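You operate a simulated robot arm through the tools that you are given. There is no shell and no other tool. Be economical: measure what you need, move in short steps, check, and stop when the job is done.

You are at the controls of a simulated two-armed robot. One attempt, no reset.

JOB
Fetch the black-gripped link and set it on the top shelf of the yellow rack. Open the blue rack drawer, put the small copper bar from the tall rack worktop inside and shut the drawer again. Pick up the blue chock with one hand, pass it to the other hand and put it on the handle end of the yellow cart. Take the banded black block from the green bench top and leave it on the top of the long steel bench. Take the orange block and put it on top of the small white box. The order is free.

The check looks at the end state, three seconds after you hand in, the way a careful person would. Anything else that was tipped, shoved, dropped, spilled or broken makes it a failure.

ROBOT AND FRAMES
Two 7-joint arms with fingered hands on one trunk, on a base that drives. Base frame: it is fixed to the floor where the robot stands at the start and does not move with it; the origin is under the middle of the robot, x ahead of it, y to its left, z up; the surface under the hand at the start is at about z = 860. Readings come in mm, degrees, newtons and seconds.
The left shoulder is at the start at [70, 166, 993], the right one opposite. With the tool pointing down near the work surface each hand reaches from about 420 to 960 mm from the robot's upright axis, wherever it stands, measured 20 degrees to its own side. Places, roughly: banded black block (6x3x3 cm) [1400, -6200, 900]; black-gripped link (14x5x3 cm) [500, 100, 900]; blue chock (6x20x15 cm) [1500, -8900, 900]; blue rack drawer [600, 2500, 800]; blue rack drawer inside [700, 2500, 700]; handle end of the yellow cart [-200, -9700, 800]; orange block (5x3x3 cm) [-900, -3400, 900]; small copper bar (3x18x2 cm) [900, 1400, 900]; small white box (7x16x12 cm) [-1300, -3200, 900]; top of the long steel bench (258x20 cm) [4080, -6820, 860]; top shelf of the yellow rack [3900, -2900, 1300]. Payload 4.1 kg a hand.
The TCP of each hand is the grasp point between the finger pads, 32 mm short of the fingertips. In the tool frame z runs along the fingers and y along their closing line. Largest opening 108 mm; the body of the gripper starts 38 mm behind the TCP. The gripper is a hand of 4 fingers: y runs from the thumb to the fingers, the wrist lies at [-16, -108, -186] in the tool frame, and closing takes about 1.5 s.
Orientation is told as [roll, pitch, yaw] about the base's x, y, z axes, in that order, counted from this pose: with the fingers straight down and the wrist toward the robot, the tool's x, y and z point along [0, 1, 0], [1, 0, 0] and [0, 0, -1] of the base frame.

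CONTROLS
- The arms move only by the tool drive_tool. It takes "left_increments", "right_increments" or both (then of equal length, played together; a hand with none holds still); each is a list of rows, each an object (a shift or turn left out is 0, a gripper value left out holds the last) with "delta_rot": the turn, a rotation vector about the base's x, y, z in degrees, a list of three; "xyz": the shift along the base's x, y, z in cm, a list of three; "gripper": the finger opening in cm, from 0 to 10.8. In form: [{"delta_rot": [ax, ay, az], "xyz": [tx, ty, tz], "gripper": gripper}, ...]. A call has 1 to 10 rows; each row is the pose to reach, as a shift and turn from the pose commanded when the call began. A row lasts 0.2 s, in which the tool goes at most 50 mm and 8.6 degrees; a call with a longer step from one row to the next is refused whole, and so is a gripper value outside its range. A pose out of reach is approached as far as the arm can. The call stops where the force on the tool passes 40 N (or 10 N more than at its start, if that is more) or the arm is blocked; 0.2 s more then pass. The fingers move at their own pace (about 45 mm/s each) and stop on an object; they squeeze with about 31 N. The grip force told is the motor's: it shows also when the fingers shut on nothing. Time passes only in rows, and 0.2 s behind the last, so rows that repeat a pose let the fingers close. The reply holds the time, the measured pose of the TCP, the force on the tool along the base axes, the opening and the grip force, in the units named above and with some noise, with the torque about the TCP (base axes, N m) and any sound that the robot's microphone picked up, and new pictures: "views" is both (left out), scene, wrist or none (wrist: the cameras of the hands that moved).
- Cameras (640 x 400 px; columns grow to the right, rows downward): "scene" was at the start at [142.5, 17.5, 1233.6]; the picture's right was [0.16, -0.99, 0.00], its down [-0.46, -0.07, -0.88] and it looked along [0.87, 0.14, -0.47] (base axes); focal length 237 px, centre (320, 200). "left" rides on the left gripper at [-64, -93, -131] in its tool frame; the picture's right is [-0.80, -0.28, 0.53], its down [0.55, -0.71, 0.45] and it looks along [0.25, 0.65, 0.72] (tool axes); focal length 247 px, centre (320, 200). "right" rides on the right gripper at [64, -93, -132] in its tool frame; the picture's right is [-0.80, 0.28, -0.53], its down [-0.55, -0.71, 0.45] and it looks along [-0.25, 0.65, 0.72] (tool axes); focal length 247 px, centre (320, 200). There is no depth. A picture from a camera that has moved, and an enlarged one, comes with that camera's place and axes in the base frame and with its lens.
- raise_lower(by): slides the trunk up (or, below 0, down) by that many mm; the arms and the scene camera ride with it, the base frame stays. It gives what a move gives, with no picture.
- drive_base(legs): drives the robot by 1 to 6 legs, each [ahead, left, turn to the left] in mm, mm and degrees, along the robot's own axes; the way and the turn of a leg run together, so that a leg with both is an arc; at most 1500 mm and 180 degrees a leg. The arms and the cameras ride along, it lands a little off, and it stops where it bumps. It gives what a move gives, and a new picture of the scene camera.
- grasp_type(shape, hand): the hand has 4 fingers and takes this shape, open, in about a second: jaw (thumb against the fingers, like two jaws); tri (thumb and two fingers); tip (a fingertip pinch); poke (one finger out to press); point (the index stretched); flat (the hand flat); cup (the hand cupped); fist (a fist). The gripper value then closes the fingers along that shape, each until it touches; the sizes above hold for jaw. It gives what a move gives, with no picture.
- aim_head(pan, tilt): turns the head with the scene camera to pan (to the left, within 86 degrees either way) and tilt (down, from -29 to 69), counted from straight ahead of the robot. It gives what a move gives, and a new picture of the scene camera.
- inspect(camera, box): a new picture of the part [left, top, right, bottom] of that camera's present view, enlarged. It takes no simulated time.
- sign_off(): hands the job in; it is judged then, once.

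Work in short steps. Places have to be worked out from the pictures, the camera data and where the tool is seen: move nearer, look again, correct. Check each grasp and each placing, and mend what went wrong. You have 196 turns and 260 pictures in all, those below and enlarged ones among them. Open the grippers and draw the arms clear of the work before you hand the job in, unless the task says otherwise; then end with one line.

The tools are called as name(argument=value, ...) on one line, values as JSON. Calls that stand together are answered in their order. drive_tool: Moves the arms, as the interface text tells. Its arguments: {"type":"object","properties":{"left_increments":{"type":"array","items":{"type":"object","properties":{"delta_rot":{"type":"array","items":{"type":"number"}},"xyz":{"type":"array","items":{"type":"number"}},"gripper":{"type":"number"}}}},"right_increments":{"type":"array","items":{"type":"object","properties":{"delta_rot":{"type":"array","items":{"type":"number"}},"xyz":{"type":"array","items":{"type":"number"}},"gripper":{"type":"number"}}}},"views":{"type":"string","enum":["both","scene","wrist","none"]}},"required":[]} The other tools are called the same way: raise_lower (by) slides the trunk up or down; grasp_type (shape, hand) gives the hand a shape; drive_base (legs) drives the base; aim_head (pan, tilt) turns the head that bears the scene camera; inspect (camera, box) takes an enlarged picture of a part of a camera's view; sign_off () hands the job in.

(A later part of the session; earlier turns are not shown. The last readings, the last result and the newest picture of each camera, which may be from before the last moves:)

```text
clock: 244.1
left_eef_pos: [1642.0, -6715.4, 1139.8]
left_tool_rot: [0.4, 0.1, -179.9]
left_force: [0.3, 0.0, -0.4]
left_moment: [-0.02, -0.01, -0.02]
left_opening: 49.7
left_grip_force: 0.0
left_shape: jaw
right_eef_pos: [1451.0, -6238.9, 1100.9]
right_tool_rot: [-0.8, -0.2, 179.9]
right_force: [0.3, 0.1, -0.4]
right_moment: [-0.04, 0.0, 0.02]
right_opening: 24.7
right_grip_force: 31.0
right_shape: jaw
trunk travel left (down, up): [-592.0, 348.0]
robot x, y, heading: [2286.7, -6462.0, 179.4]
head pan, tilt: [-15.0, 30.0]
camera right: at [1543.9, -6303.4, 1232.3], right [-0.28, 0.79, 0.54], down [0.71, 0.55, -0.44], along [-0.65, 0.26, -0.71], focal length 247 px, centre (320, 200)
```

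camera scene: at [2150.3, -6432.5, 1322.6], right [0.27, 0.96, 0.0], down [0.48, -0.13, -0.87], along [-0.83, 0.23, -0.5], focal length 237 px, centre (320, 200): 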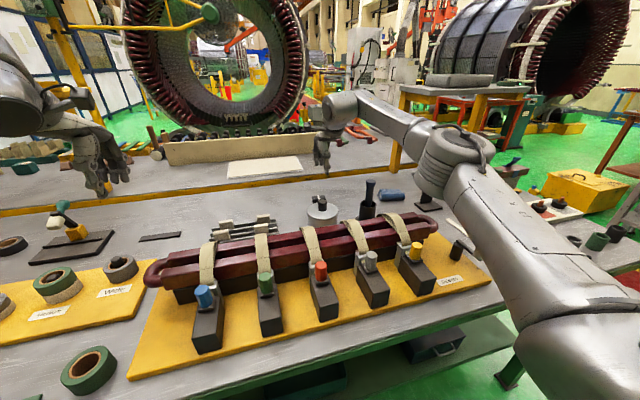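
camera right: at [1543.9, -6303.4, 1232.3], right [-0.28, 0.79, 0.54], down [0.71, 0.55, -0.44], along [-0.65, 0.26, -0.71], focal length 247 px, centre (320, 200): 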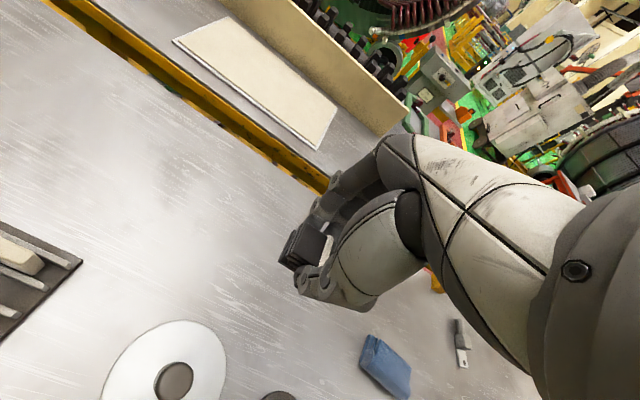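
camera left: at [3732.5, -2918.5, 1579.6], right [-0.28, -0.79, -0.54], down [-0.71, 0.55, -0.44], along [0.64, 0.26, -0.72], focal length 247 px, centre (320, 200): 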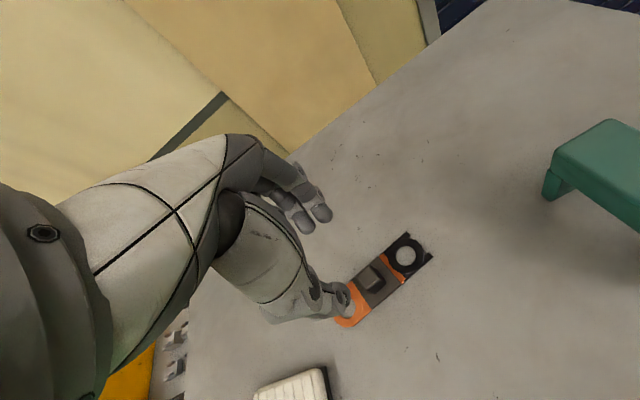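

Held. Back off and turn to face the steel bench.

drive_base(legs=[[-480, 0, 0], [0, 0, 180]])

aim_head(pan=0, tilt=20)

```text
clock: 254.2
left_eef_pos: [3414.3, -6224.5, 1137.3]
left_tool_rot: [0.4, 0.3, -1.0]
left_force: [0.4, 0.4, 0.6]
left_moment: [-0.02, 0.01, 0.0]
left_opening: 49.9
left_grip_force: 0.0
left_shape: jaw
right_eef_pos: [3597.0, -6706.2, 1100.2]
right_tool_rot: [-0.9, -0.1, -1.2]
right_force: [0.7, -0.3, -0.5]
right_moment: [0.01, 0.01, 0.02]
right_opening: 24.1
right_grip_force: 30.7
right_shape: jaw
trunk travel left (down, up): [-592.0, 348.0]
robot x, y, heading: [2765.3, -6465.9, -1.4]
head pan, tilt: [-15.0, 30.0]
camera scene: at [2904.4, -6490.4, 1322.6], right [-0.28, -0.96, 0.0], down [-0.48, 0.14, -0.87], along [0.83, -0.25, -0.5], focal length 237 px, centre (320, 200)
```

scene: 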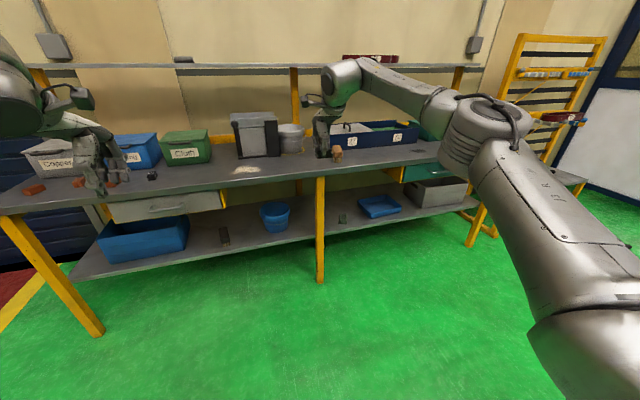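

```text
clock: 255.0
left_eef_pos: [3415.3, -6224.8, 1138.0]
left_tool_rot: [0.4, 0.3, -1.0]
left_force: [0.1, -0.1, -0.3]
left_moment: [-0.01, 0.04, -0.02]
left_opening: 49.8
left_grip_force: 0.1
left_shape: jaw
right_eef_pos: [3597.3, -6704.6, 1099.1]
right_tool_rot: [-0.9, -0.1, -1.1]
right_force: [-0.1, -0.4, 0.1]
right_moment: [-0.05, -0.01, 0.02]
right_opening: 24.0
right_grip_force: 31.2
right_shape: jaw
trunk travel left (down, up): [-592.0, 348.0]
robot x, y, heading: [2764.1, -6464.9, -1.3]
head pan, tilt: [0.0, 20.0]
camera scene: at [2910.8, -6467.3, 1338.6], right [-0.03, -1.0, 0.0], down [-0.34, 0.01, -0.94], along [0.94, -0.03, -0.34], focal length 237 px, centre (320, 200)
```

scene: 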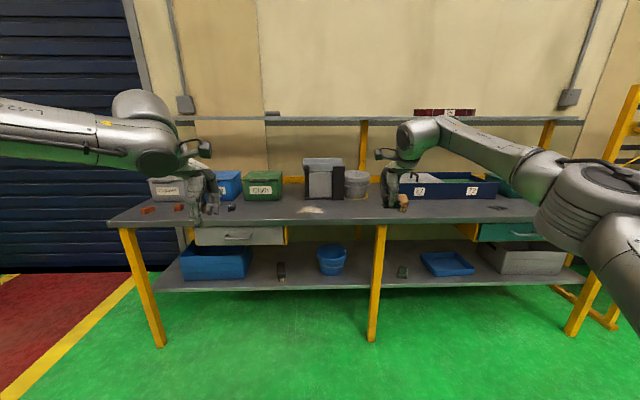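

The bench front edge is at x≈3930. I'll enlarge the strip for a free spot.

inspect(camera="scene", box=[260, 150, 440, 240])

```text
3.56 times, centred on (350, 195) of scene
camera zoom: at [2910.8, -6467.3, 1338.6], right [-0.03, -1.0, 0.0], down [-0.34, 0.01, -0.94], along [0.94, -0.03, -0.34], focal length 844 px, centre (213, 218)
```

zoom: 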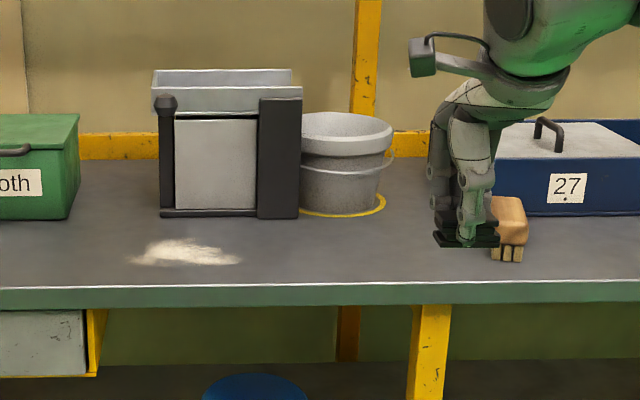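

Target [4025,-6695] is free. Drive ahead so the block is over it.

drive_base(legs=[[428, 0, 1.3]])

drive_tool(right_increments=[{"xyz": [0, 0, -4], "gripper": 0}, {"xyz": [0, 0, -8], "gripper": 0}, {"xyz": [0, 0, -12], "gripper": 0}, {"xyz": [0, 0, -16], "gripper": 0}], views="both")

```text
clock: 257.6
left_eef_pos: [3833.2, -6212.0, 1137.8]
left_tool_rot: [0.5, 0.4, 0.6]
left_force: [-0.6, -0.6, -0.2]
left_moment: [0.0, -0.02, 0.0]
left_opening: 49.7
left_grip_force: 0.0
left_shape: jaw
right_eef_pos: [4029.0, -6686.9, 1099.6]
right_tool_rot: [-0.9, -0.2, 0.4]
right_force: [0.2, 0.3, 0.2]
right_moment: [-0.02, -0.01, 0.01]
right_opening: 24.2
right_grip_force: 31.4
right_shape: jaw
trunk travel left (down, up): [-592.0, 348.0]
robot x, y, heading: [3191.7, -6470.0, -0.0]
head pan, tilt: [0.0, 20.0]
camera scene: at [3336.1, -6468.9, 1338.7], right [0.0, -1.0, 0.0], down [-0.34, 0.0, -0.94], along [0.94, 0.0, -0.34], focal length 237 px, centre (320, 200)
```

scene: 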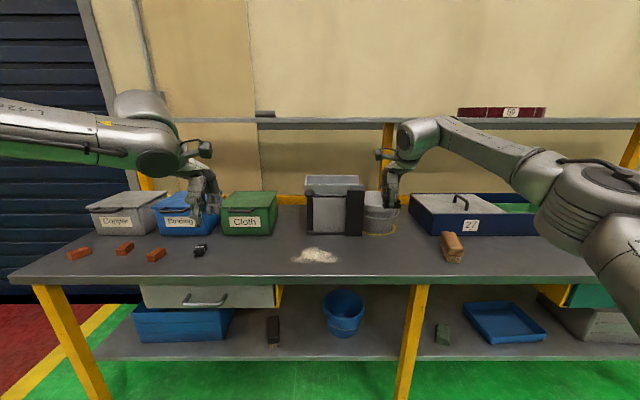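

```text
clock: 258.6
left_eef_pos: [3833.8, -6212.8, 1136.5]
left_tool_rot: [0.4, 0.4, 0.6]
left_force: [-0.3, 0.2, -0.1]
left_moment: [-0.01, 0.01, 0.0]
left_opening: 49.9
left_grip_force: 0.2
left_shape: jaw
right_eef_pos: [4028.9, -6688.2, 938.4]
right_tool_rot: [-0.9, -0.1, 0.5]
right_force: [0.2, -0.1, -0.7]
right_moment: [0.03, 0.02, 0.03]
right_opening: 24.0
right_grip_force: 31.6
right_shape: jaw
trunk travel left (down, up): [-592.0, 348.0]
robot x, y, heading: [3189.5, -6473.3, 0.1]
head pan, tilt: [0.0, 20.0]
camera scene: at [3337.1, -6469.5, 1338.6], right [0.0, -1.0, 0.0], down [-0.34, 0.0, -0.94], along [0.94, 0.0, -0.34], focal length 237 px, centre (320, 200)
camera right: at [3935.9, -6621.6, 1069.9], right [0.29, -0.79, 0.55], down [-0.7, -0.56, -0.44], along [0.65, -0.26, -0.71], focal length 247 px, centre (320, 200)
```

scene: 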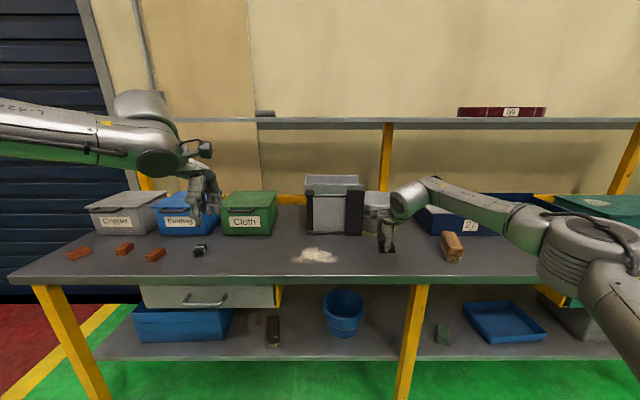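
right: 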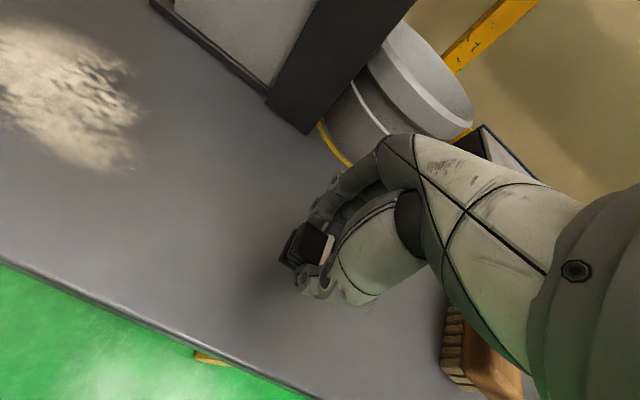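

Free surface below; the wood brush is well to the right. Lower until contact.

drive_tool(right_increments=[{"xyz": [0, 0, -1.5], "gripper": 0}, {"xyz": [0, 0, -2.8], "gripper": 0}, {"xyz": [0, 0, -3.4], "gripper": 0}, {"xyz": [0, 0, -3.9], "gripper": 0}], views="none")

```text
clock: 259.6
left_eef_pos: [3833.9, -6212.1, 1137.9]
left_tool_rot: [0.5, 0.2, 0.5]
left_force: [-0.7, -0.5, -0.1]
left_moment: [-0.01, -0.02, 0.02]
left_opening: 49.4
left_grip_force: 0.0
left_shape: jaw
right_eef_pos: [4029.1, -6687.4, 900.0]
right_tool_rot: [-0.9, -0.1, 0.5]
right_force: [-0.8, 0.3, -0.6]
right_moment: [0.03, 0.0, 0.0]
right_opening: 24.0
right_grip_force: 31.2
right_shape: jaw
trunk travel left (down, up): [-592.0, 348.0]
robot x, y, heading: [3190.9, -6471.7, -0.0]
head pan, tilt: [0.0, 20.0]
```

drive_tool(right_increments=[{"xyz": [0, 0, -0.3], "gripper": 0}, {"xyz": [0, 0, -0.6], "gripper": 0}, {"xyz": [0, 0, -0.9], "gripper": 0}], views="wrist")

```text
clock: 260.4
left_eef_pos: [3830.9, -6211.9, 1140.6]
left_tool_rot: [0.4, 0.1, 0.5]
left_force: [0.3, 0.5, 0.3]
left_moment: [0.01, 0.0, -0.01]
left_opening: 50.0
left_grip_force: 0.1
left_shape: jaw
right_eef_pos: [4028.2, -6687.6, 898.1]
right_tool_rot: [-0.8, -0.7, 0.4]
right_force: [5.9, -2.7, 23.7]
right_moment: [-0.17, -0.25, 0.02]
right_opening: 25.3
right_grip_force: 31.2
right_shape: jaw
trunk travel left (down, up): [-592.0, 348.0]
robot x, y, heading: [3190.6, -6472.7, 0.0]
head pan, tilt: [0.0, 20.0]
camera right: at [3933.0, -6620.5, 1028.0], right [0.28, -0.79, 0.55], down [-0.7, -0.56, -0.45], along [0.66, -0.26, -0.71], focal length 247 px, centre (320, 200)
```

right: 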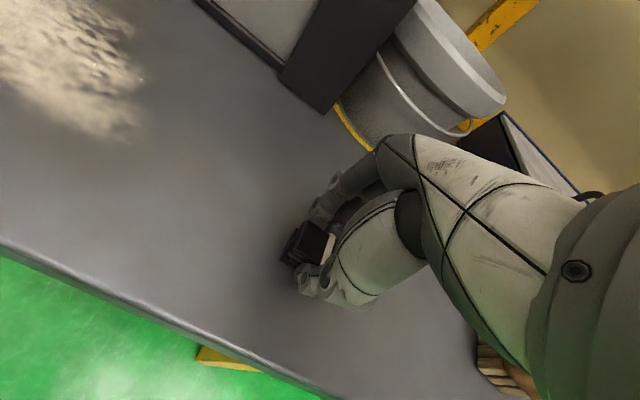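

Contact reached. Raise 4 mm to relieve, open, and lift.

drive_tool(right_increments=[{"xyz": [0, 0, 0.4], "gripper": 0}, {"xyz": [0, 0, 0.4], "gripper": 6}, {"xyz": [0, 0, 0.4], "gripper": 6}, {"xyz": [0, 0, 0.4], "gripper": 6}, {"xyz": [0, 0, 4], "gripper": 6}, {"xyz": [0, 0, 8], "gripper": 6}, {"xyz": [0, 0, 12], "gripper": 6}, {"xyz": [0, 0, 16], "gripper": 6}], views="wrist")

```text
clock: 262.2
left_eef_pos: [3832.4, -6211.2, 1139.1]
left_tool_rot: [0.4, 0.3, 0.5]
left_force: [0.1, 0.4, -0.1]
left_moment: [-0.02, 0.01, -0.03]
left_opening: 49.9
left_grip_force: 0.0
left_shape: jaw
right_eef_pos: [4027.6, -6686.3, 1052.9]
right_tool_rot: [-0.8, 0.0, 0.4]
right_force: [-0.7, 0.5, -0.3]
right_moment: [-0.01, -0.01, -0.01]
right_opening: 59.6
right_grip_force: 0.0
right_shape: jaw
trunk travel left (down, up): [-592.0, 348.0]
robot x, y, heading: [3191.3, -6472.0, 0.1]
head pan, tilt: [0.0, 20.0]
camera right: at [3934.0, -6619.3, 1183.6], right [0.29, -0.79, 0.55], down [-0.7, -0.56, -0.44], along [0.65, -0.26, -0.71], focal length 247 px, centre (320, 200)
```

right: 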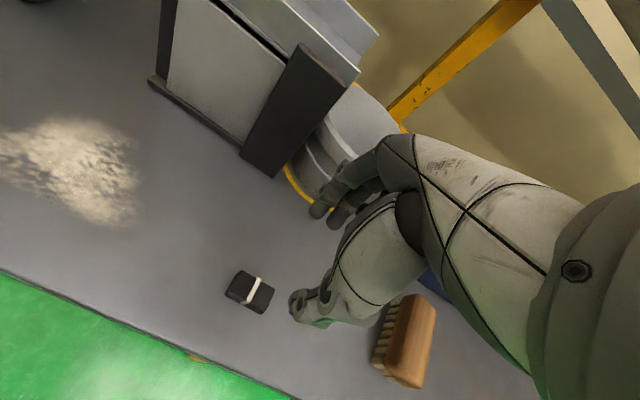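

The banded block is in place on the bench. Back off and look toward −y for the chock.

drive_base(legs=[[-430, 0, 0], [0, -900, 0]])

aim_head(pan=-86, tilt=15)

```text
clock: 269.2
left_eef_pos: [3405.2, -7106.0, 1138.3]
left_tool_rot: [0.3, 0.3, 1.1]
left_force: [0.4, 0.3, 0.5]
left_moment: [0.01, -0.02, -0.01]
left_opening: 49.9
left_grip_force: 0.1
left_shape: jaw
right_eef_pos: [3603.8, -7580.0, 1052.4]
right_tool_rot: [-0.9, -0.1, 0.9]
right_force: [0.4, -0.4, 0.9]
right_moment: [0.02, -0.02, -0.02]
right_opening: 59.4
right_grip_force: 0.1
right_shape: jaw
trunk travel left (down, up): [-592.0, 348.0]
robot x, y, heading: [2764.1, -7370.4, 0.6]
head pan, tilt: [0.0, 20.0]
camera scene: at [2909.1, -7366.6, 1338.7], right [0.01, -1.0, 0.0], down [-0.34, 0.0, -0.94], along [0.94, 0.01, -0.34], focal length 237 px, centre (320, 200)
```

scene: 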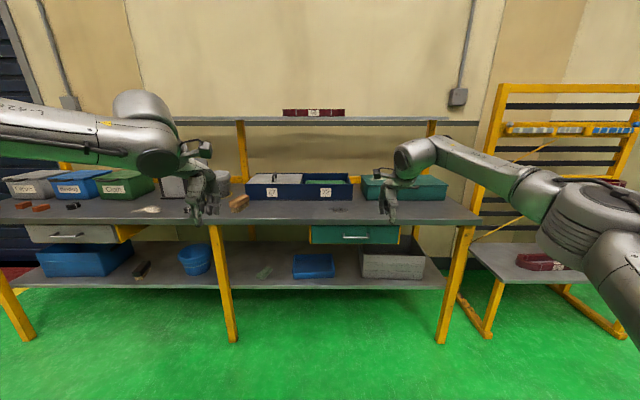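

```text
clock: 270.8
left_eef_pos: [3404.6, -7104.8, 1138.4]
left_tool_rot: [0.4, 0.3, 1.0]
left_force: [0.0, -0.2, 0.1]
left_moment: [0.02, 0.02, 0.01]
left_opening: 49.9
left_grip_force: 0.1
left_shape: jaw
right_eef_pos: [3603.9, -7580.5, 1051.0]
right_tool_rot: [-0.9, -0.1, 0.9]
right_force: [0.4, 0.1, -0.9]
right_moment: [-0.01, -0.01, 0.02]
right_opening: 59.7
right_grip_force: 0.0
right_shape: jaw
trunk travel left (down, up): [-592.0, 348.0]
robot x, y, heading: [2763.8, -7371.5, 0.5]
head pan, tilt: [-85.9, 15.0]
camera scene: at [2823.4, -7460.3, 1346.8], right [-1.0, -0.08, 0.0], down [-0.02, 0.26, -0.97], along [0.08, -0.96, -0.26], focal length 237 px, centre (320, 200)
```

scene: 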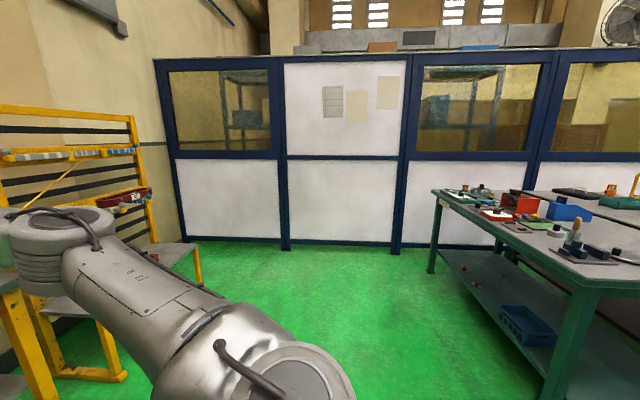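

The blue chock is on the second bench (x<1985) near y −8900. I'll draw the right hand in, drive down and turn to face it.

drive_tool(right_increments=[{"xyz": [-4, -1, 1]}, {"xyz": [-8, -2, 2]}, {"xyz": [-12, -3, 3]}, {"xyz": [-16, -4, 4]}, {"xyz": [-20, -5, 5]}], views="none")

drive_base(legs=[[0, -800, 0], [0, -720, 0], [0, 0, 180]])

aim_head(pan=0, tilt=25)

```text
clock: 272.0
left_eef_pos: [3404.0, -7106.6, 1138.2]
left_tool_rot: [0.4, 0.2, 1.0]
left_force: [0.4, -0.3, 0.3]
left_moment: [-0.04, 0.03, 0.02]
left_opening: 49.9
left_grip_force: 0.0
left_shape: jaw
right_eef_pos: [3402.9, -7629.6, 1101.4]
right_tool_rot: [-0.9, -0.2, 0.8]
right_force: [-0.7, 0.7, -0.3]
right_moment: [-0.02, 0.02, 0.01]
right_opening: 59.6
right_grip_force: 0.1
right_shape: jaw
trunk travel left (down, up): [-592.0, 348.0]
robot x, y, heading: [2762.8, -7373.6, 0.4]
head pan, tilt: [-85.9, 15.0]
```

```text
clock: 287.2
left_eef_pos: [2134.7, -9173.0, 1138.8]
left_tool_rot: [0.5, 0.3, -178.1]
left_force: [0.1, 0.2, 0.1]
left_moment: [-0.01, 0.0, -0.01]
left_opening: 49.8
left_grip_force: 0.1
left_shape: jaw
right_eef_pos: [2126.7, -8650.1, 1099.6]
right_tool_rot: [-0.9, -0.1, -178.1]
right_force: [-0.3, -0.1, 0.4]
right_moment: [0.0, -0.01, -0.04]
right_opening: 59.9
right_grip_force: 0.0
right_shape: jaw
trunk travel left (down, up): [-592.0, 348.0]
robot x, y, heading: [2769.2, -8901.0, -178.5]
head pan, tilt: [-85.9, 15.0]
camera scene: at [2714.5, -8802.5, 1346.8], right [1.0, 0.1, 0.0], down [0.03, -0.26, -0.97], along [-0.09, 0.96, -0.26], focal length 237 px, centre (320, 200)
```

scene: 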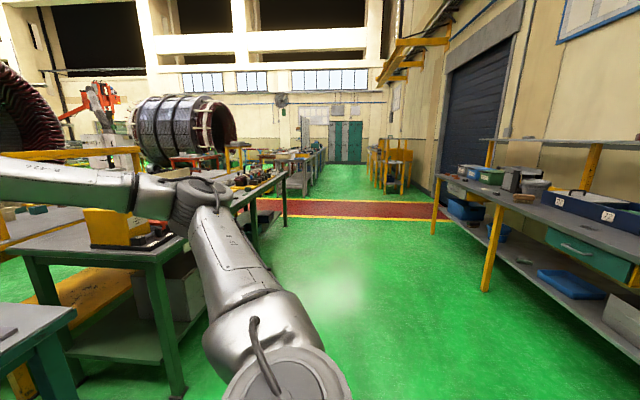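

```text
clock: 288.8
left_eef_pos: [2135.2, -9172.0, 1136.6]
left_tool_rot: [0.4, 0.3, -178.1]
left_force: [-0.6, -0.4, 0.2]
left_moment: [0.02, 0.0, 0.0]
left_opening: 49.6
left_grip_force: 0.0
left_shape: jaw
right_eef_pos: [2127.0, -8648.6, 1099.9]
right_tool_rot: [-0.9, -0.1, -178.2]
right_force: [0.2, -0.7, 0.0]
right_moment: [0.04, -0.04, 0.0]
right_opening: 59.7
right_grip_force: 0.1
right_shape: jaw
trunk travel left (down, up): [-592.0, 348.0]
robot x, y, heading: [2774.3, -8897.3, -178.6]
head pan, tilt: [0.0, 25.0]
camera scene: at [2631.4, -8897.6, 1330.6], right [-0.02, 1.0, 0.0], down [0.42, 0.01, -0.91], along [-0.91, -0.02, -0.42], focal length 237 px, centre (320, 200)
```

scene: 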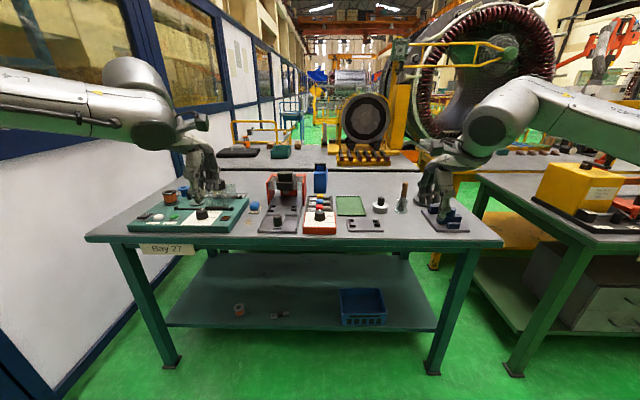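

inspect(camera="scene", box=[230, 150, 420, 245])

```text
3.37 times, centred on (325, 198) of scene
camera zoom: at [2631.4, -8897.6, 1330.6], right [-0.02, 1.0, 0.0], down [0.42, 0.01, -0.91], along [-0.91, -0.02, -0.42], focal length 799 px, centre (303, 208)
```

zoom: 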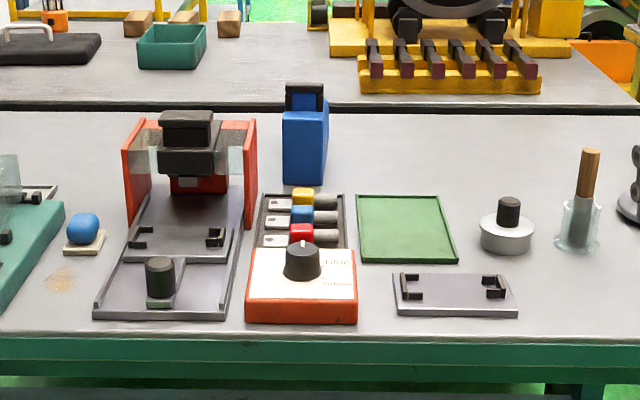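

The blue chock is end-on at about x 1540, y −8923. I'll rise and approach for a better look at its shape.

raise_lower(by=220)

drive_base(legs=[[300, 0, -1.5]])

aim_head(pan=0, tilt=38)

inspect(camera="scene", box=[220, 120, 420, 245])

```text
clock: 291.1
left_eef_pos: [2135.2, -9172.4, 1358.1]
left_tool_rot: [0.5, 0.3, -178.1]
left_force: [0.2, -1.0, 0.6]
left_moment: [0.0, 0.02, -0.01]
left_opening: 49.7
left_grip_force: 0.1
left_shape: jaw
right_eef_pos: [2127.6, -8650.4, 1321.1]
right_tool_rot: [-0.8, -0.1, -178.3]
right_force: [0.1, 0.4, -0.7]
right_moment: [0.01, -0.01, 0.01]
right_opening: 59.9
right_grip_force: 0.1
right_shape: jaw
trunk travel left (down, up): [-812.0, 128.0]
robot x, y, heading: [2773.0, -8892.2, -178.6]
head pan, tilt: [0.0, 25.0]
```

```text
clock: 293.2
left_eef_pos: [1832.2, -9160.9, 1359.1]
left_tool_rot: [0.3, 0.3, -179.3]
left_force: [-0.2, 0.0, -0.7]
left_moment: [0.0, -0.03, 0.01]
left_opening: 49.9
left_grip_force: 0.0
left_shape: jaw
right_eef_pos: [1835.7, -8638.3, 1321.2]
right_tool_rot: [-0.9, -0.2, -179.6]
right_force: [-0.7, 0.4, -0.4]
right_moment: [-0.04, 0.05, 0.0]
right_opening: 59.9
right_grip_force: 0.1
right_shape: jaw
trunk travel left (down, up): [-812.0, 128.0]
robot x, y, heading: [2474.7, -8901.2, -179.8]
head pan, tilt: [0.0, 25.0]
camera scene: at [2334.1, -8898.3, 1550.8], right [0.0, 1.0, 0.0], down [0.42, 0.0, -0.91], along [-0.91, 0.0, -0.42], focal length 237 px, centre (320, 200)
```

scene: 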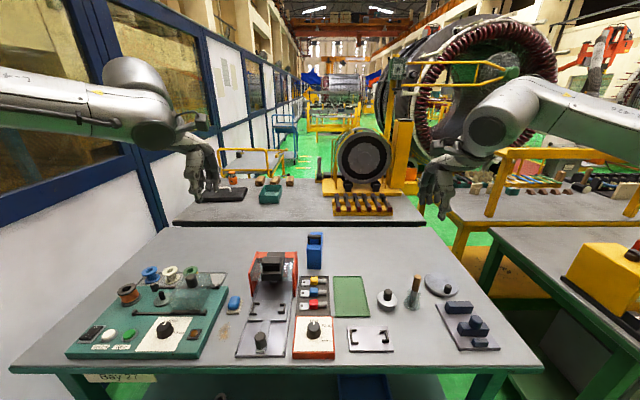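

```text
clock: 293.9
left_eef_pos: [1829.2, -9161.7, 1358.5]
left_tool_rot: [0.4, 0.4, -179.4]
left_force: [0.0, -0.2, -0.2]
left_moment: [0.02, -0.01, 0.0]
left_opening: 50.0
left_grip_force: 0.0
left_shape: jaw
right_eef_pos: [1833.5, -8639.1, 1320.3]
right_tool_rot: [-0.8, -0.1, -179.6]
right_force: [-0.5, -0.1, 0.2]
right_moment: [0.02, 0.0, 0.03]
right_opening: 60.0
right_grip_force: 0.0
right_shape: jaw
trunk travel left (down, up): [-812.0, 128.0]
robot x, y, heading: [2472.3, -8903.3, -179.9]
head pan, tilt: [0.0, 38.0]
camera scene: at [2336.9, -8898.2, 1530.2], right [0.0, 1.0, 0.0], down [0.62, 0.0, -0.79], along [-0.79, 0.0, -0.62], focal length 237 px, centre (320, 200)
```

scene: 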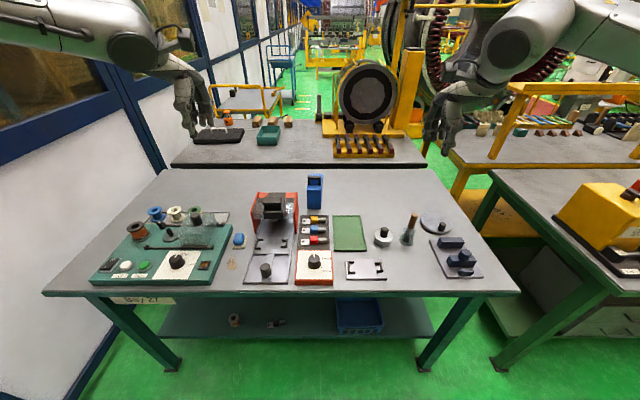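

```text
3.20 times, centred on (320, 182) of scene
camera zoom: at [2336.9, -8898.2, 1530.2], right [0.0, 1.0, 0.0], down [0.62, 0.0, -0.79], along [-0.79, 0.0, -0.62], focal length 759 px, centre (320, 256)
```

zoom: 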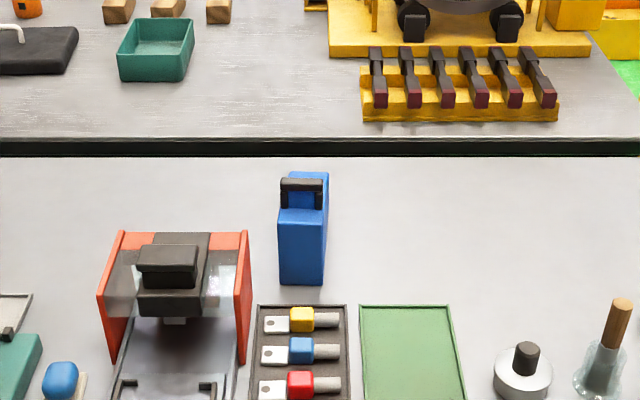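

I need a side view of the chock. Slide right 450 mm and look at it obliquely.

drive_base(legs=[[0, -450, 0]])

aim_head(pan=28, tilt=35)

inspect(camera="scene", box=[260, 120, 400, 220])

```text
clock: 296.6
left_eef_pos: [1829.4, -8709.8, 1357.9]
left_tool_rot: [0.3, 0.3, -179.6]
left_force: [-0.2, -0.5, 0.4]
left_moment: [0.0, -0.04, -0.01]
left_opening: 50.0
left_grip_force: 0.1
left_shape: jaw
right_eef_pos: [1835.4, -8187.4, 1320.2]
right_tool_rot: [-0.9, -0.1, -179.8]
right_force: [-0.2, -0.3, 0.7]
right_moment: [-0.01, -0.01, 0.01]
right_opening: 59.7
right_grip_force: 0.0
right_shape: jaw
trunk travel left (down, up): [-812.0, 128.0]
robot x, y, heading: [2471.1, -8451.9, 180.0]
head pan, tilt: [0.0, 38.0]
camera scene: at [2338.3, -8449.0, 1530.3], right [0.0, 1.0, 0.0], down [0.62, 0.0, -0.79], along [-0.79, 0.0, -0.62], focal length 237 px, centre (320, 200)
```

scene: 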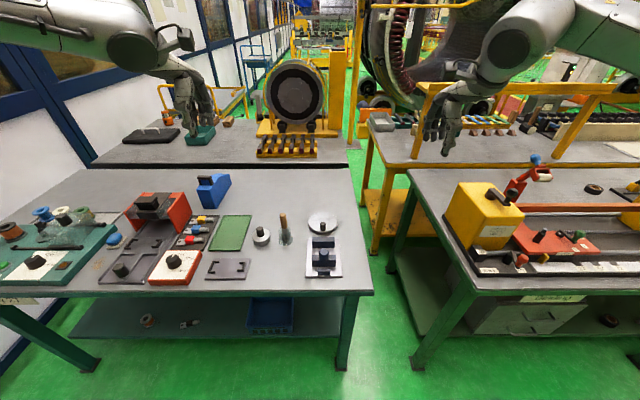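

```text
clock: 297.6
left_eef_pos: [1829.2, -8708.4, 1358.1]
left_tool_rot: [0.3, 0.3, -179.7]
left_force: [0.0, 0.2, -0.8]
left_moment: [-0.01, 0.01, -0.01]
left_opening: 49.7
left_grip_force: 0.1
left_shape: jaw
right_eef_pos: [1835.6, -8185.8, 1320.6]
right_tool_rot: [-0.9, -0.1, -179.8]
right_force: [0.0, -0.6, -0.8]
right_moment: [-0.03, 0.01, 0.03]
right_opening: 59.9
right_grip_force: 0.2
right_shape: jaw
trunk travel left (down, up): [-812.0, 128.0]
robot x, y, heading: [2468.1, -8452.9, 179.9]
head pan, tilt: [28.0, 35.0]
camera scene: at [2346.7, -8488.4, 1534.8], right [-0.47, 0.89, 0.0], down [0.51, 0.27, -0.82], along [-0.72, -0.38, -0.57], focal length 237 px, centre (320, 200)
```

scene: 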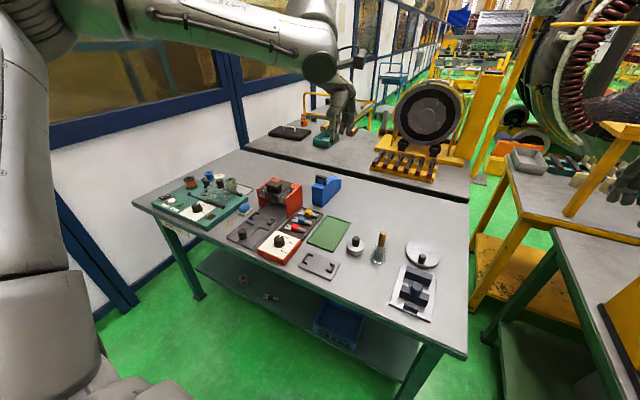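

```text
4.00 times, centred on (330, 170) of scene
camera zoom: at [2346.7, -8488.4, 1534.8], right [-0.47, 0.89, 0.0], down [0.51, 0.27, -0.82], along [-0.72, -0.38, -0.57], focal length 949 px, centre (280, 320)
```

zoom: 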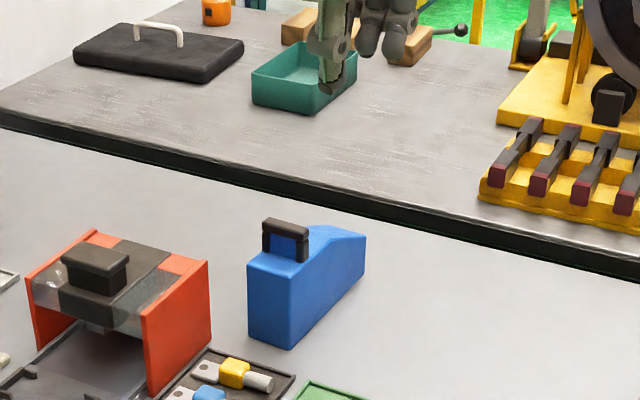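

Now the shape is clear: a wedge, tall end toward +x with a black handle across the top at about x 1525, thinning toward −x. Plan: right hand takes the handle, then in free space turn it and pass it to the left hand, which grips the body. I'll move to the pick position.

drive_base(legs=[[0, 680, 0], [140, 0, 0]])

raise_lower(by=-150)

aim_head(pan=-15, tilt=35)

```text
clock: 302.2
left_eef_pos: [1683.1, -9380.4, 1359.7]
left_tool_rot: [0.4, 0.2, 179.9]
left_force: [0.8, -0.5, -1.3]
left_moment: [0.0, 0.01, -0.03]
left_opening: 49.7
left_grip_force: 0.1
left_shape: jaw
right_eef_pos: [1694.1, -8858.1, 1321.7]
right_tool_rot: [-0.8, -0.1, 179.9]
right_force: [0.0, -0.4, -0.5]
right_moment: [0.0, 0.0, -0.01]
right_opening: 59.8
right_grip_force: 0.1
right_shape: jaw
trunk travel left (down, up): [-812.0, 128.0]
robot x, y, heading: [2325.6, -9126.5, 179.4]
head pan, tilt: [28.0, 35.0]
camera scene: at [2203.6, -9163.7, 1535.1], right [-0.46, 0.89, 0.0], down [0.51, 0.26, -0.82], along [-0.73, -0.38, -0.57], focal length 237 px, centre (320, 200)
```

scene: 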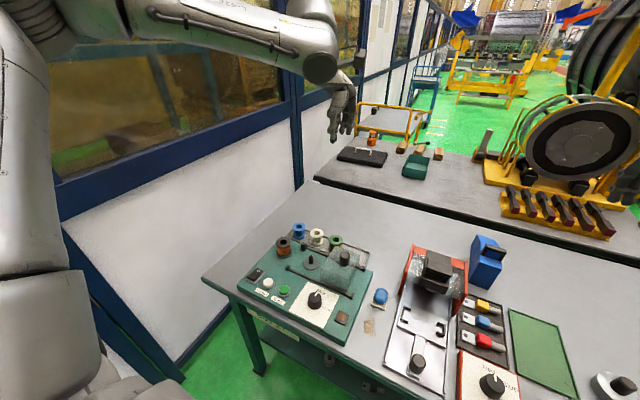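

```text
clock: 304.0
left_eef_pos: [1682.2, -9380.3, 1208.6]
left_tool_rot: [0.4, 0.2, 180.0]
left_force: [1.5, -0.2, 0.1]
left_moment: [-0.01, 0.02, -0.02]
left_opening: 50.1
left_grip_force: 0.0
left_shape: jaw
right_eef_pos: [1690.6, -8857.6, 1171.3]
right_tool_rot: [-0.9, -0.1, 179.9]
right_force: [-0.8, 0.0, 0.4]
right_moment: [-0.01, -0.03, -0.02]
right_opening: 59.8
right_grip_force: 0.0
right_shape: jaw
trunk travel left (down, up): [-662.0, 278.0]
robot x, y, heading: [2325.8, -9124.2, 179.6]
head pan, tilt: [28.0, 35.0]
```

```text
clock: 305.1
left_eef_pos: [1681.3, -9378.8, 1209.5]
left_tool_rot: [0.4, 0.4, 180.1]
left_force: [0.4, -0.2, -0.4]
left_moment: [-0.01, -0.01, 0.02]
left_opening: 49.5
left_grip_force: 0.0
left_shape: jaw
right_eef_pos: [1693.0, -8858.1, 1170.0]
right_tool_rot: [-0.9, -0.1, 179.7]
right_force: [-0.9, 0.5, 0.1]
right_moment: [-0.01, -0.01, -0.03]
right_opening: 60.0
right_grip_force: 0.1
right_shape: jaw
trunk travel left (down, up): [-662.0, 278.0]
robot x, y, heading: [2329.6, -9123.2, 179.2]
head pan, tilt: [-15.0, 35.0]
camera scene: at [2194.4, -9099.2, 1384.8], right [0.27, 0.96, 0.0], down [0.55, -0.15, -0.82], along [-0.79, 0.22, -0.57], focal length 237 px, centre (320, 200)
```

scene: 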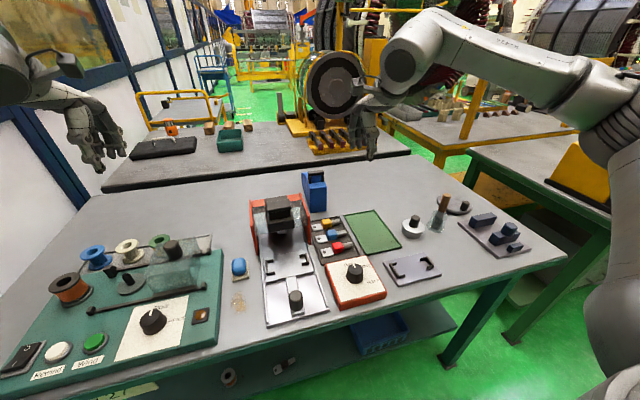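

Bring the right hand above the handle with a wide opening, and view from the wrist.

drive_tool(right_increments=[{"xyz": [-3, -1.2, -1]}, {"xyz": [-6, -2.4, -2]}, {"xyz": [-9, -3.6, -3]}, {"xyz": [-12, -4.8, -4]}, {"xyz": [-15, -6.2, -5], "gripper": 7}], views="none")

inspect(camera="right", box=[140, 160, 440, 400])

inspect(camera="scene", box=[240, 90, 400, 220])

```text
clock: 306.3
left_eef_pos: [1679.7, -9381.6, 1206.6]
left_tool_rot: [0.3, 0.4, 180.1]
left_force: [0.3, 0.8, 0.2]
left_moment: [0.02, -0.01, 0.03]
left_opening: 49.6
left_grip_force: 0.1
left_shape: jaw
right_eef_pos: [1539.8, -8918.6, 1119.5]
right_tool_rot: [-0.9, -0.1, 179.8]
right_force: [-0.2, -0.4, -0.7]
right_moment: [0.03, 0.01, 0.0]
right_opening: 69.8
right_grip_force: 0.1
right_shape: jaw
trunk travel left (down, up): [-662.0, 278.0]
robot x, y, heading: [2326.1, -9127.5, 179.4]
head pan, tilt: [-15.0, 35.0]
```

```text
1.67 times, centred on (290, 280) of right
camera zoom: at [1632.5, -8985.1, 1251.0], right [-0.28, 0.79, 0.55], down [0.71, 0.55, -0.44], along [-0.65, 0.26, -0.71], focal length 412 px, centre (370, 67)
```

zoom: 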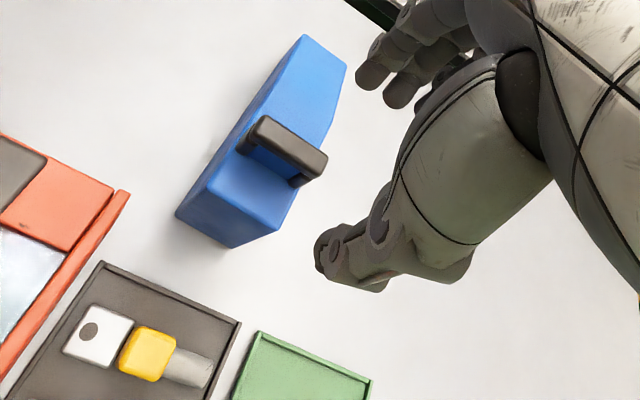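

```text
3.08 times, centred on (320, 155) of scene
camera zoom: at [2193.0, -9100.2, 1384.7], right [0.27, 0.96, 0.0], down [0.55, -0.15, -0.82], along [-0.79, 0.22, -0.57], focal length 730 px, centre (320, 338)
```

zoom: 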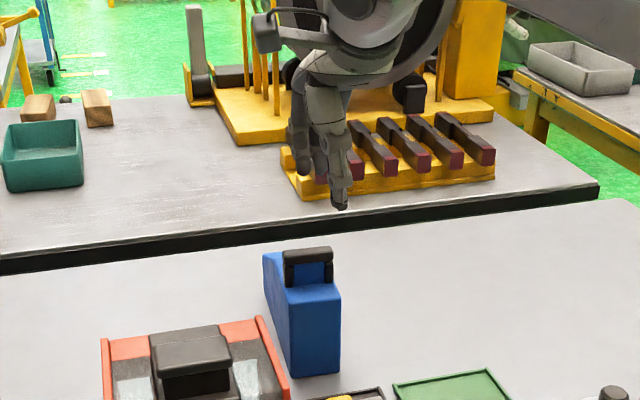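

The handle is a black bar at about [1511,-8930,1010], along y. Descend over it, fingertips just above the body top.

drive_tool(right_increments=[{"xyz": [-1.5, -0.6, -3]}, {"xyz": [-2.9, -1.1, -6]}, {"xyz": [-2.9, -1.1, -8]}], views="none")

inspect(camera="right", box=[140, 120, 440, 360])

```text
clock: 307.1
left_eef_pos: [1682.6, -9380.2, 1208.8]
left_tool_rot: [0.4, 0.3, 179.9]
left_force: [-0.9, 0.5, 0.6]
left_moment: [-0.04, -0.06, -0.05]
left_opening: 49.6
left_grip_force: 0.0
left_shape: jaw
right_eef_pos: [1511.5, -8928.2, 1039.1]
right_tool_rot: [-0.9, -0.2, 179.8]
right_force: [0.2, 0.0, 0.3]
right_moment: [0.01, 0.04, 0.03]
right_opening: 69.8
right_grip_force: 0.1
right_shape: jaw
trunk travel left (down, up): [-662.0, 278.0]
robot x, y, heading: [2326.7, -9125.9, 179.5]
head pan, tilt: [-15.0, 35.0]
```

```text
1.67 times, centred on (290, 240) of right
camera zoom: at [1605.5, -8994.4, 1170.8], right [-0.28, 0.79, 0.55], down [0.71, 0.55, -0.44], along [-0.65, 0.26, -0.71], focal length 412 px, centre (370, 133)
```

zoom: 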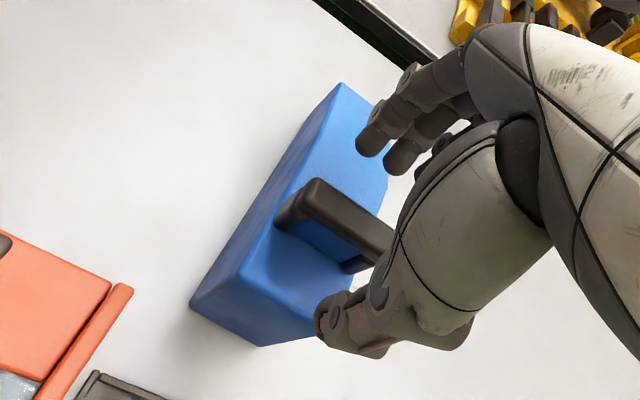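

Bar is centred between thumb and fingers. Lower 25 mm and close.

drive_tool(right_increments=[{"xyz": [0, -0.2, -1.2]}, {"xyz": [0, -0.2, -2.3]}, {"xyz": [0, -0.2, -2.3], "gripper": 0}, {"xyz": [0, -0.2, -2.3], "gripper": 0}, {"xyz": [0, -0.2, -2.3], "gripper": 0}, {"xyz": [0, -0.2, -2.3], "gripper": 0}, {"xyz": [0, -0.2, -2.3], "gripper": 0}, {"xyz": [0, -0.2, -2.3], "gripper": 0}], views="wrist")

```text
clock: 308.9
left_eef_pos: [1681.6, -9379.2, 1207.8]
left_tool_rot: [0.3, 0.3, 180.0]
left_force: [0.2, -0.6, -0.5]
left_moment: [0.03, 0.01, 0.0]
left_opening: 49.8
left_grip_force: 0.1
left_shape: jaw
right_eef_pos: [1513.4, -8931.7, 1015.7]
right_tool_rot: [-0.9, -0.1, 179.8]
right_force: [0.5, 0.0, -0.2]
right_moment: [-0.01, -0.01, 0.03]
right_opening: 13.3
right_grip_force: 31.5
right_shape: jaw
trunk travel left (down, up): [-662.0, 278.0]
robot x, y, heading: [2326.2, -9124.6, 179.4]
head pan, tilt: [-15.0, 35.0]
camera right: at [1605.1, -8997.2, 1147.7], right [-0.28, 0.79, 0.55], down [0.71, 0.55, -0.44], along [-0.65, 0.26, -0.71], focal length 247 px, centre (320, 200)
```

right: 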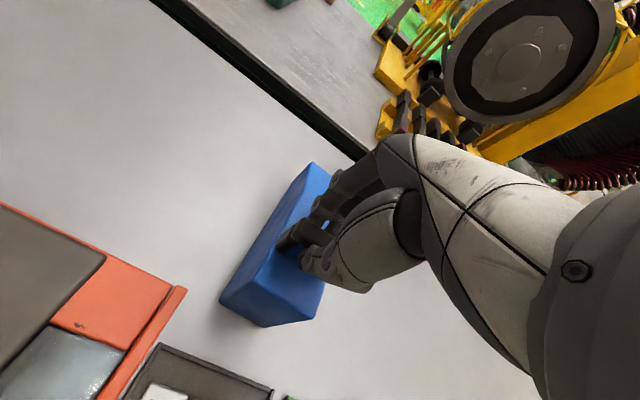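

Handle gripped at 13 mm. Lift 4 cm and check weight and droop.

drive_tool(right_increments=[{"xyz": [0, 0, 1], "gripper": 0}, {"xyz": [0, 0, 2.5], "gripper": 0}, {"xyz": [0, 0, 4], "gripper": 0}, {"xyz": [0, 0, 4], "gripper": 0}], views="both")

```text
clock: 309.9
left_eef_pos: [1681.5, -9379.3, 1207.2]
left_tool_rot: [0.4, 0.4, 180.0]
left_force: [0.1, -0.3, 1.2]
left_moment: [-0.02, -0.01, -0.01]
left_opening: 49.5
left_grip_force: 0.1
left_shape: jaw
right_eef_pos: [1511.5, -8932.5, 1056.8]
right_tool_rot: [-0.9, -0.1, 179.8]
right_force: [-0.2, -0.5, -5.9]
right_moment: [-0.07, -0.26, 0.01]
right_opening: 13.5
right_grip_force: 31.0
right_shape: jaw
trunk travel left (down, up): [-662.0, 278.0]
robot x, y, heading: [2328.0, -9129.9, 179.4]
head pan, tilt: [-15.0, 35.0]
camera scene: at [2193.1, -9098.8, 1384.6], right [0.27, 0.96, 0.0], down [0.55, -0.15, -0.82], along [-0.79, 0.22, -0.57], focal length 237 px, centre (320, 200)
camera right: at [1604.5, -8997.4, 1187.2], right [-0.28, 0.79, 0.55], down [0.71, 0.55, -0.44], along [-0.65, 0.26, -0.71], focal length 247 px, centre (320, 200)
```

scene: 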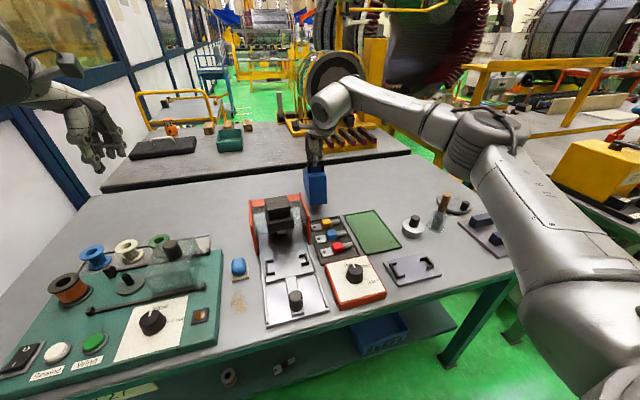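
right: 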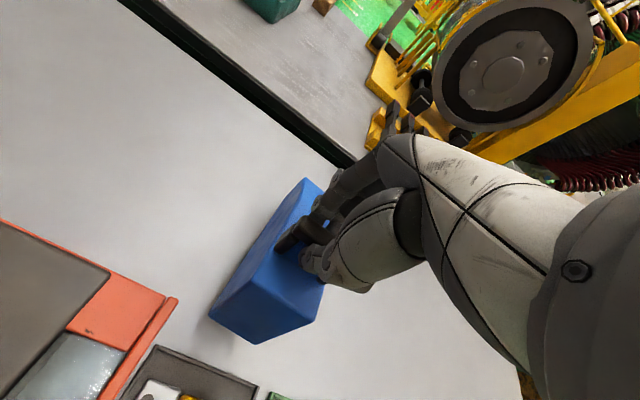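

Only 0.6 kg and level. Raise further and back away from the bench into free space.

drive_tool(right_increments=[{"xyz": [0, 0, 3], "gripper": 0}, {"xyz": [0, 0, 6], "gripper": 0}, {"xyz": [0, 0, 9], "gripper": 0}, {"xyz": [0, 0, 12], "gripper": 0}], views="none")

drive_base(legs=[[-550, 0, 0]])

```text
clock: 310.9
left_eef_pos: [1682.8, -9380.4, 1207.8]
left_tool_rot: [0.3, 0.3, 180.0]
left_force: [-0.2, -0.4, -0.7]
left_moment: [-0.03, -0.01, -0.02]
left_opening: 49.9
left_grip_force: 0.1
left_shape: jaw
right_eef_pos: [1513.4, -8932.3, 1177.4]
right_tool_rot: [-0.8, -0.1, 179.8]
right_force: [1.0, -1.1, -5.1]
right_moment: [-0.06, -0.28, 0.0]
right_opening: 13.3
right_grip_force: 31.1
right_shape: jaw
trunk travel left (down, up): [-662.0, 278.0]
robot x, y, heading: [2327.2, -9128.4, 179.6]
head pan, tilt: [-15.0, 35.0]
```

```text
clock: 314.1
left_eef_pos: [2234.4, -9386.7, 1208.0]
left_tool_rot: [0.3, 0.5, -179.7]
left_force: [0.4, 0.1, 0.1]
left_moment: [0.0, 0.01, -0.04]
left_opening: 49.9
left_grip_force: 0.1
left_shape: jaw
right_eef_pos: [2062.2, -8940.7, 1176.8]
right_tool_rot: [-0.9, -0.1, -179.8]
right_force: [-0.6, 0.4, -5.6]
right_moment: [-0.07, -0.23, -0.01]
right_opening: 12.9
right_grip_force: 30.5
right_shape: jaw
trunk travel left (down, up): [-662.0, 278.0]
robot x, y, heading: [2878.9, -9132.0, 180.1]
head pan, tilt: [-15.0, 35.0]
camera scene: at [2745.4, -9103.1, 1384.6], right [0.26, 0.97, 0.0], down [0.55, -0.15, -0.82], along [-0.79, 0.21, -0.57], focal length 237 px, centre (320, 200)
```

scene: 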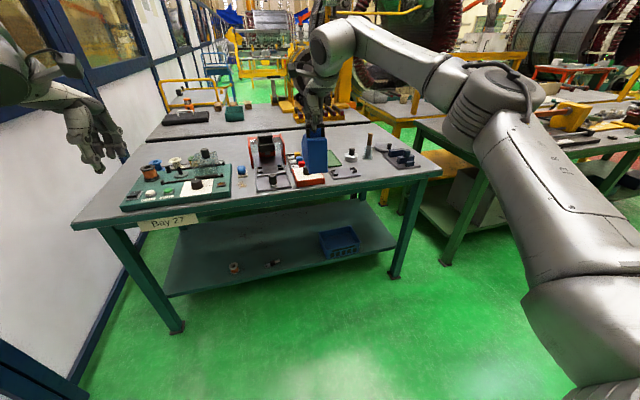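

Free space. Turn the right hand 42° so the chock body points forward-left, and bring it toward the middle.

drive_tool(right_increments=[{"xyz": [2.3, -2.5, -0.5], "delta_rot": [0, 0, 7], "gripper": 0}, {"xyz": [4.6, -5, -1], "delta_rot": [0, 0, 14], "gripper": 0}, {"xyz": [6.9, -7.5, -1.5], "delta_rot": [0, 0, 21], "gripper": 0}, {"xyz": [9.2, -10, -2], "delta_rot": [0, 0, 28], "gripper": 0}, {"xyz": [11.5, -12.5, -2.5], "delta_rot": [0, 0, 35], "gripper": 0}, {"xyz": [13.7, -15.1, -3], "delta_rot": [0, 0, 42], "gripper": 0}], views="none")

aim_head(pan=0, tilt=40)

```text
clock: 315.5
left_eef_pos: [2236.1, -9388.1, 1208.2]
left_tool_rot: [0.4, 0.3, -179.6]
left_force: [-0.5, -0.2, 0.3]
left_moment: [0.01, -0.01, -0.02]
left_opening: 49.5
left_grip_force: 0.1
left_shape: jaw
right_eef_pos: [2202.1, -9094.7, 1146.0]
right_tool_rot: [-0.9, -0.1, -137.6]
right_force: [-1.4, 0.6, -5.5]
right_moment: [0.18, -0.19, -0.02]
right_opening: 13.0
right_grip_force: 31.5
right_shape: jaw
trunk travel left (down, up): [-662.0, 278.0]
robot x, y, heading: [2879.7, -9127.3, 180.0]
head pan, tilt: [-15.0, 35.0]
```

```text
clock: 316.2
left_eef_pos: [2235.1, -9387.2, 1208.0]
left_tool_rot: [0.4, 0.3, -179.5]
left_force: [-0.4, 0.4, 0.7]
left_moment: [0.0, 0.01, 0.02]
left_opening: 49.9
left_grip_force: 0.0
left_shape: jaw
right_eef_pos: [2199.8, -9092.4, 1147.6]
right_tool_rot: [-0.9, -0.1, -137.9]
right_force: [1.3, 0.1, -4.6]
right_moment: [0.12, -0.2, -0.02]
right_opening: 12.8
right_grip_force: 31.1
right_shape: jaw
trunk travel left (down, up): [-662.0, 278.0]
robot x, y, heading: [2883.8, -9129.1, 179.8]
head pan, tilt: [0.0, 40.0]
camera scene: at [2745.9, -9125.8, 1377.2], right [0.0, 1.0, 0.0], down [0.64, 0.0, -0.77], along [-0.77, 0.0, -0.64], focal length 237 px, centre (320, 200)
```

scene: 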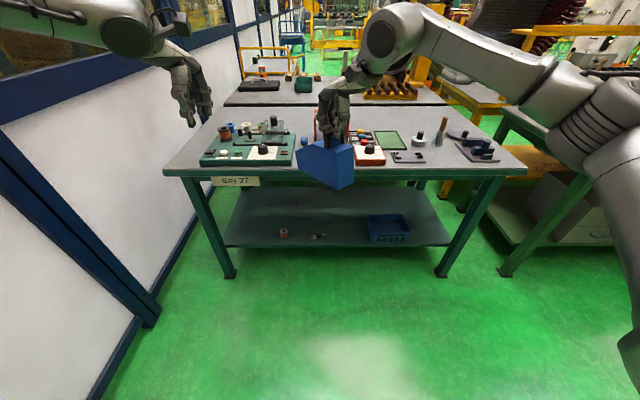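

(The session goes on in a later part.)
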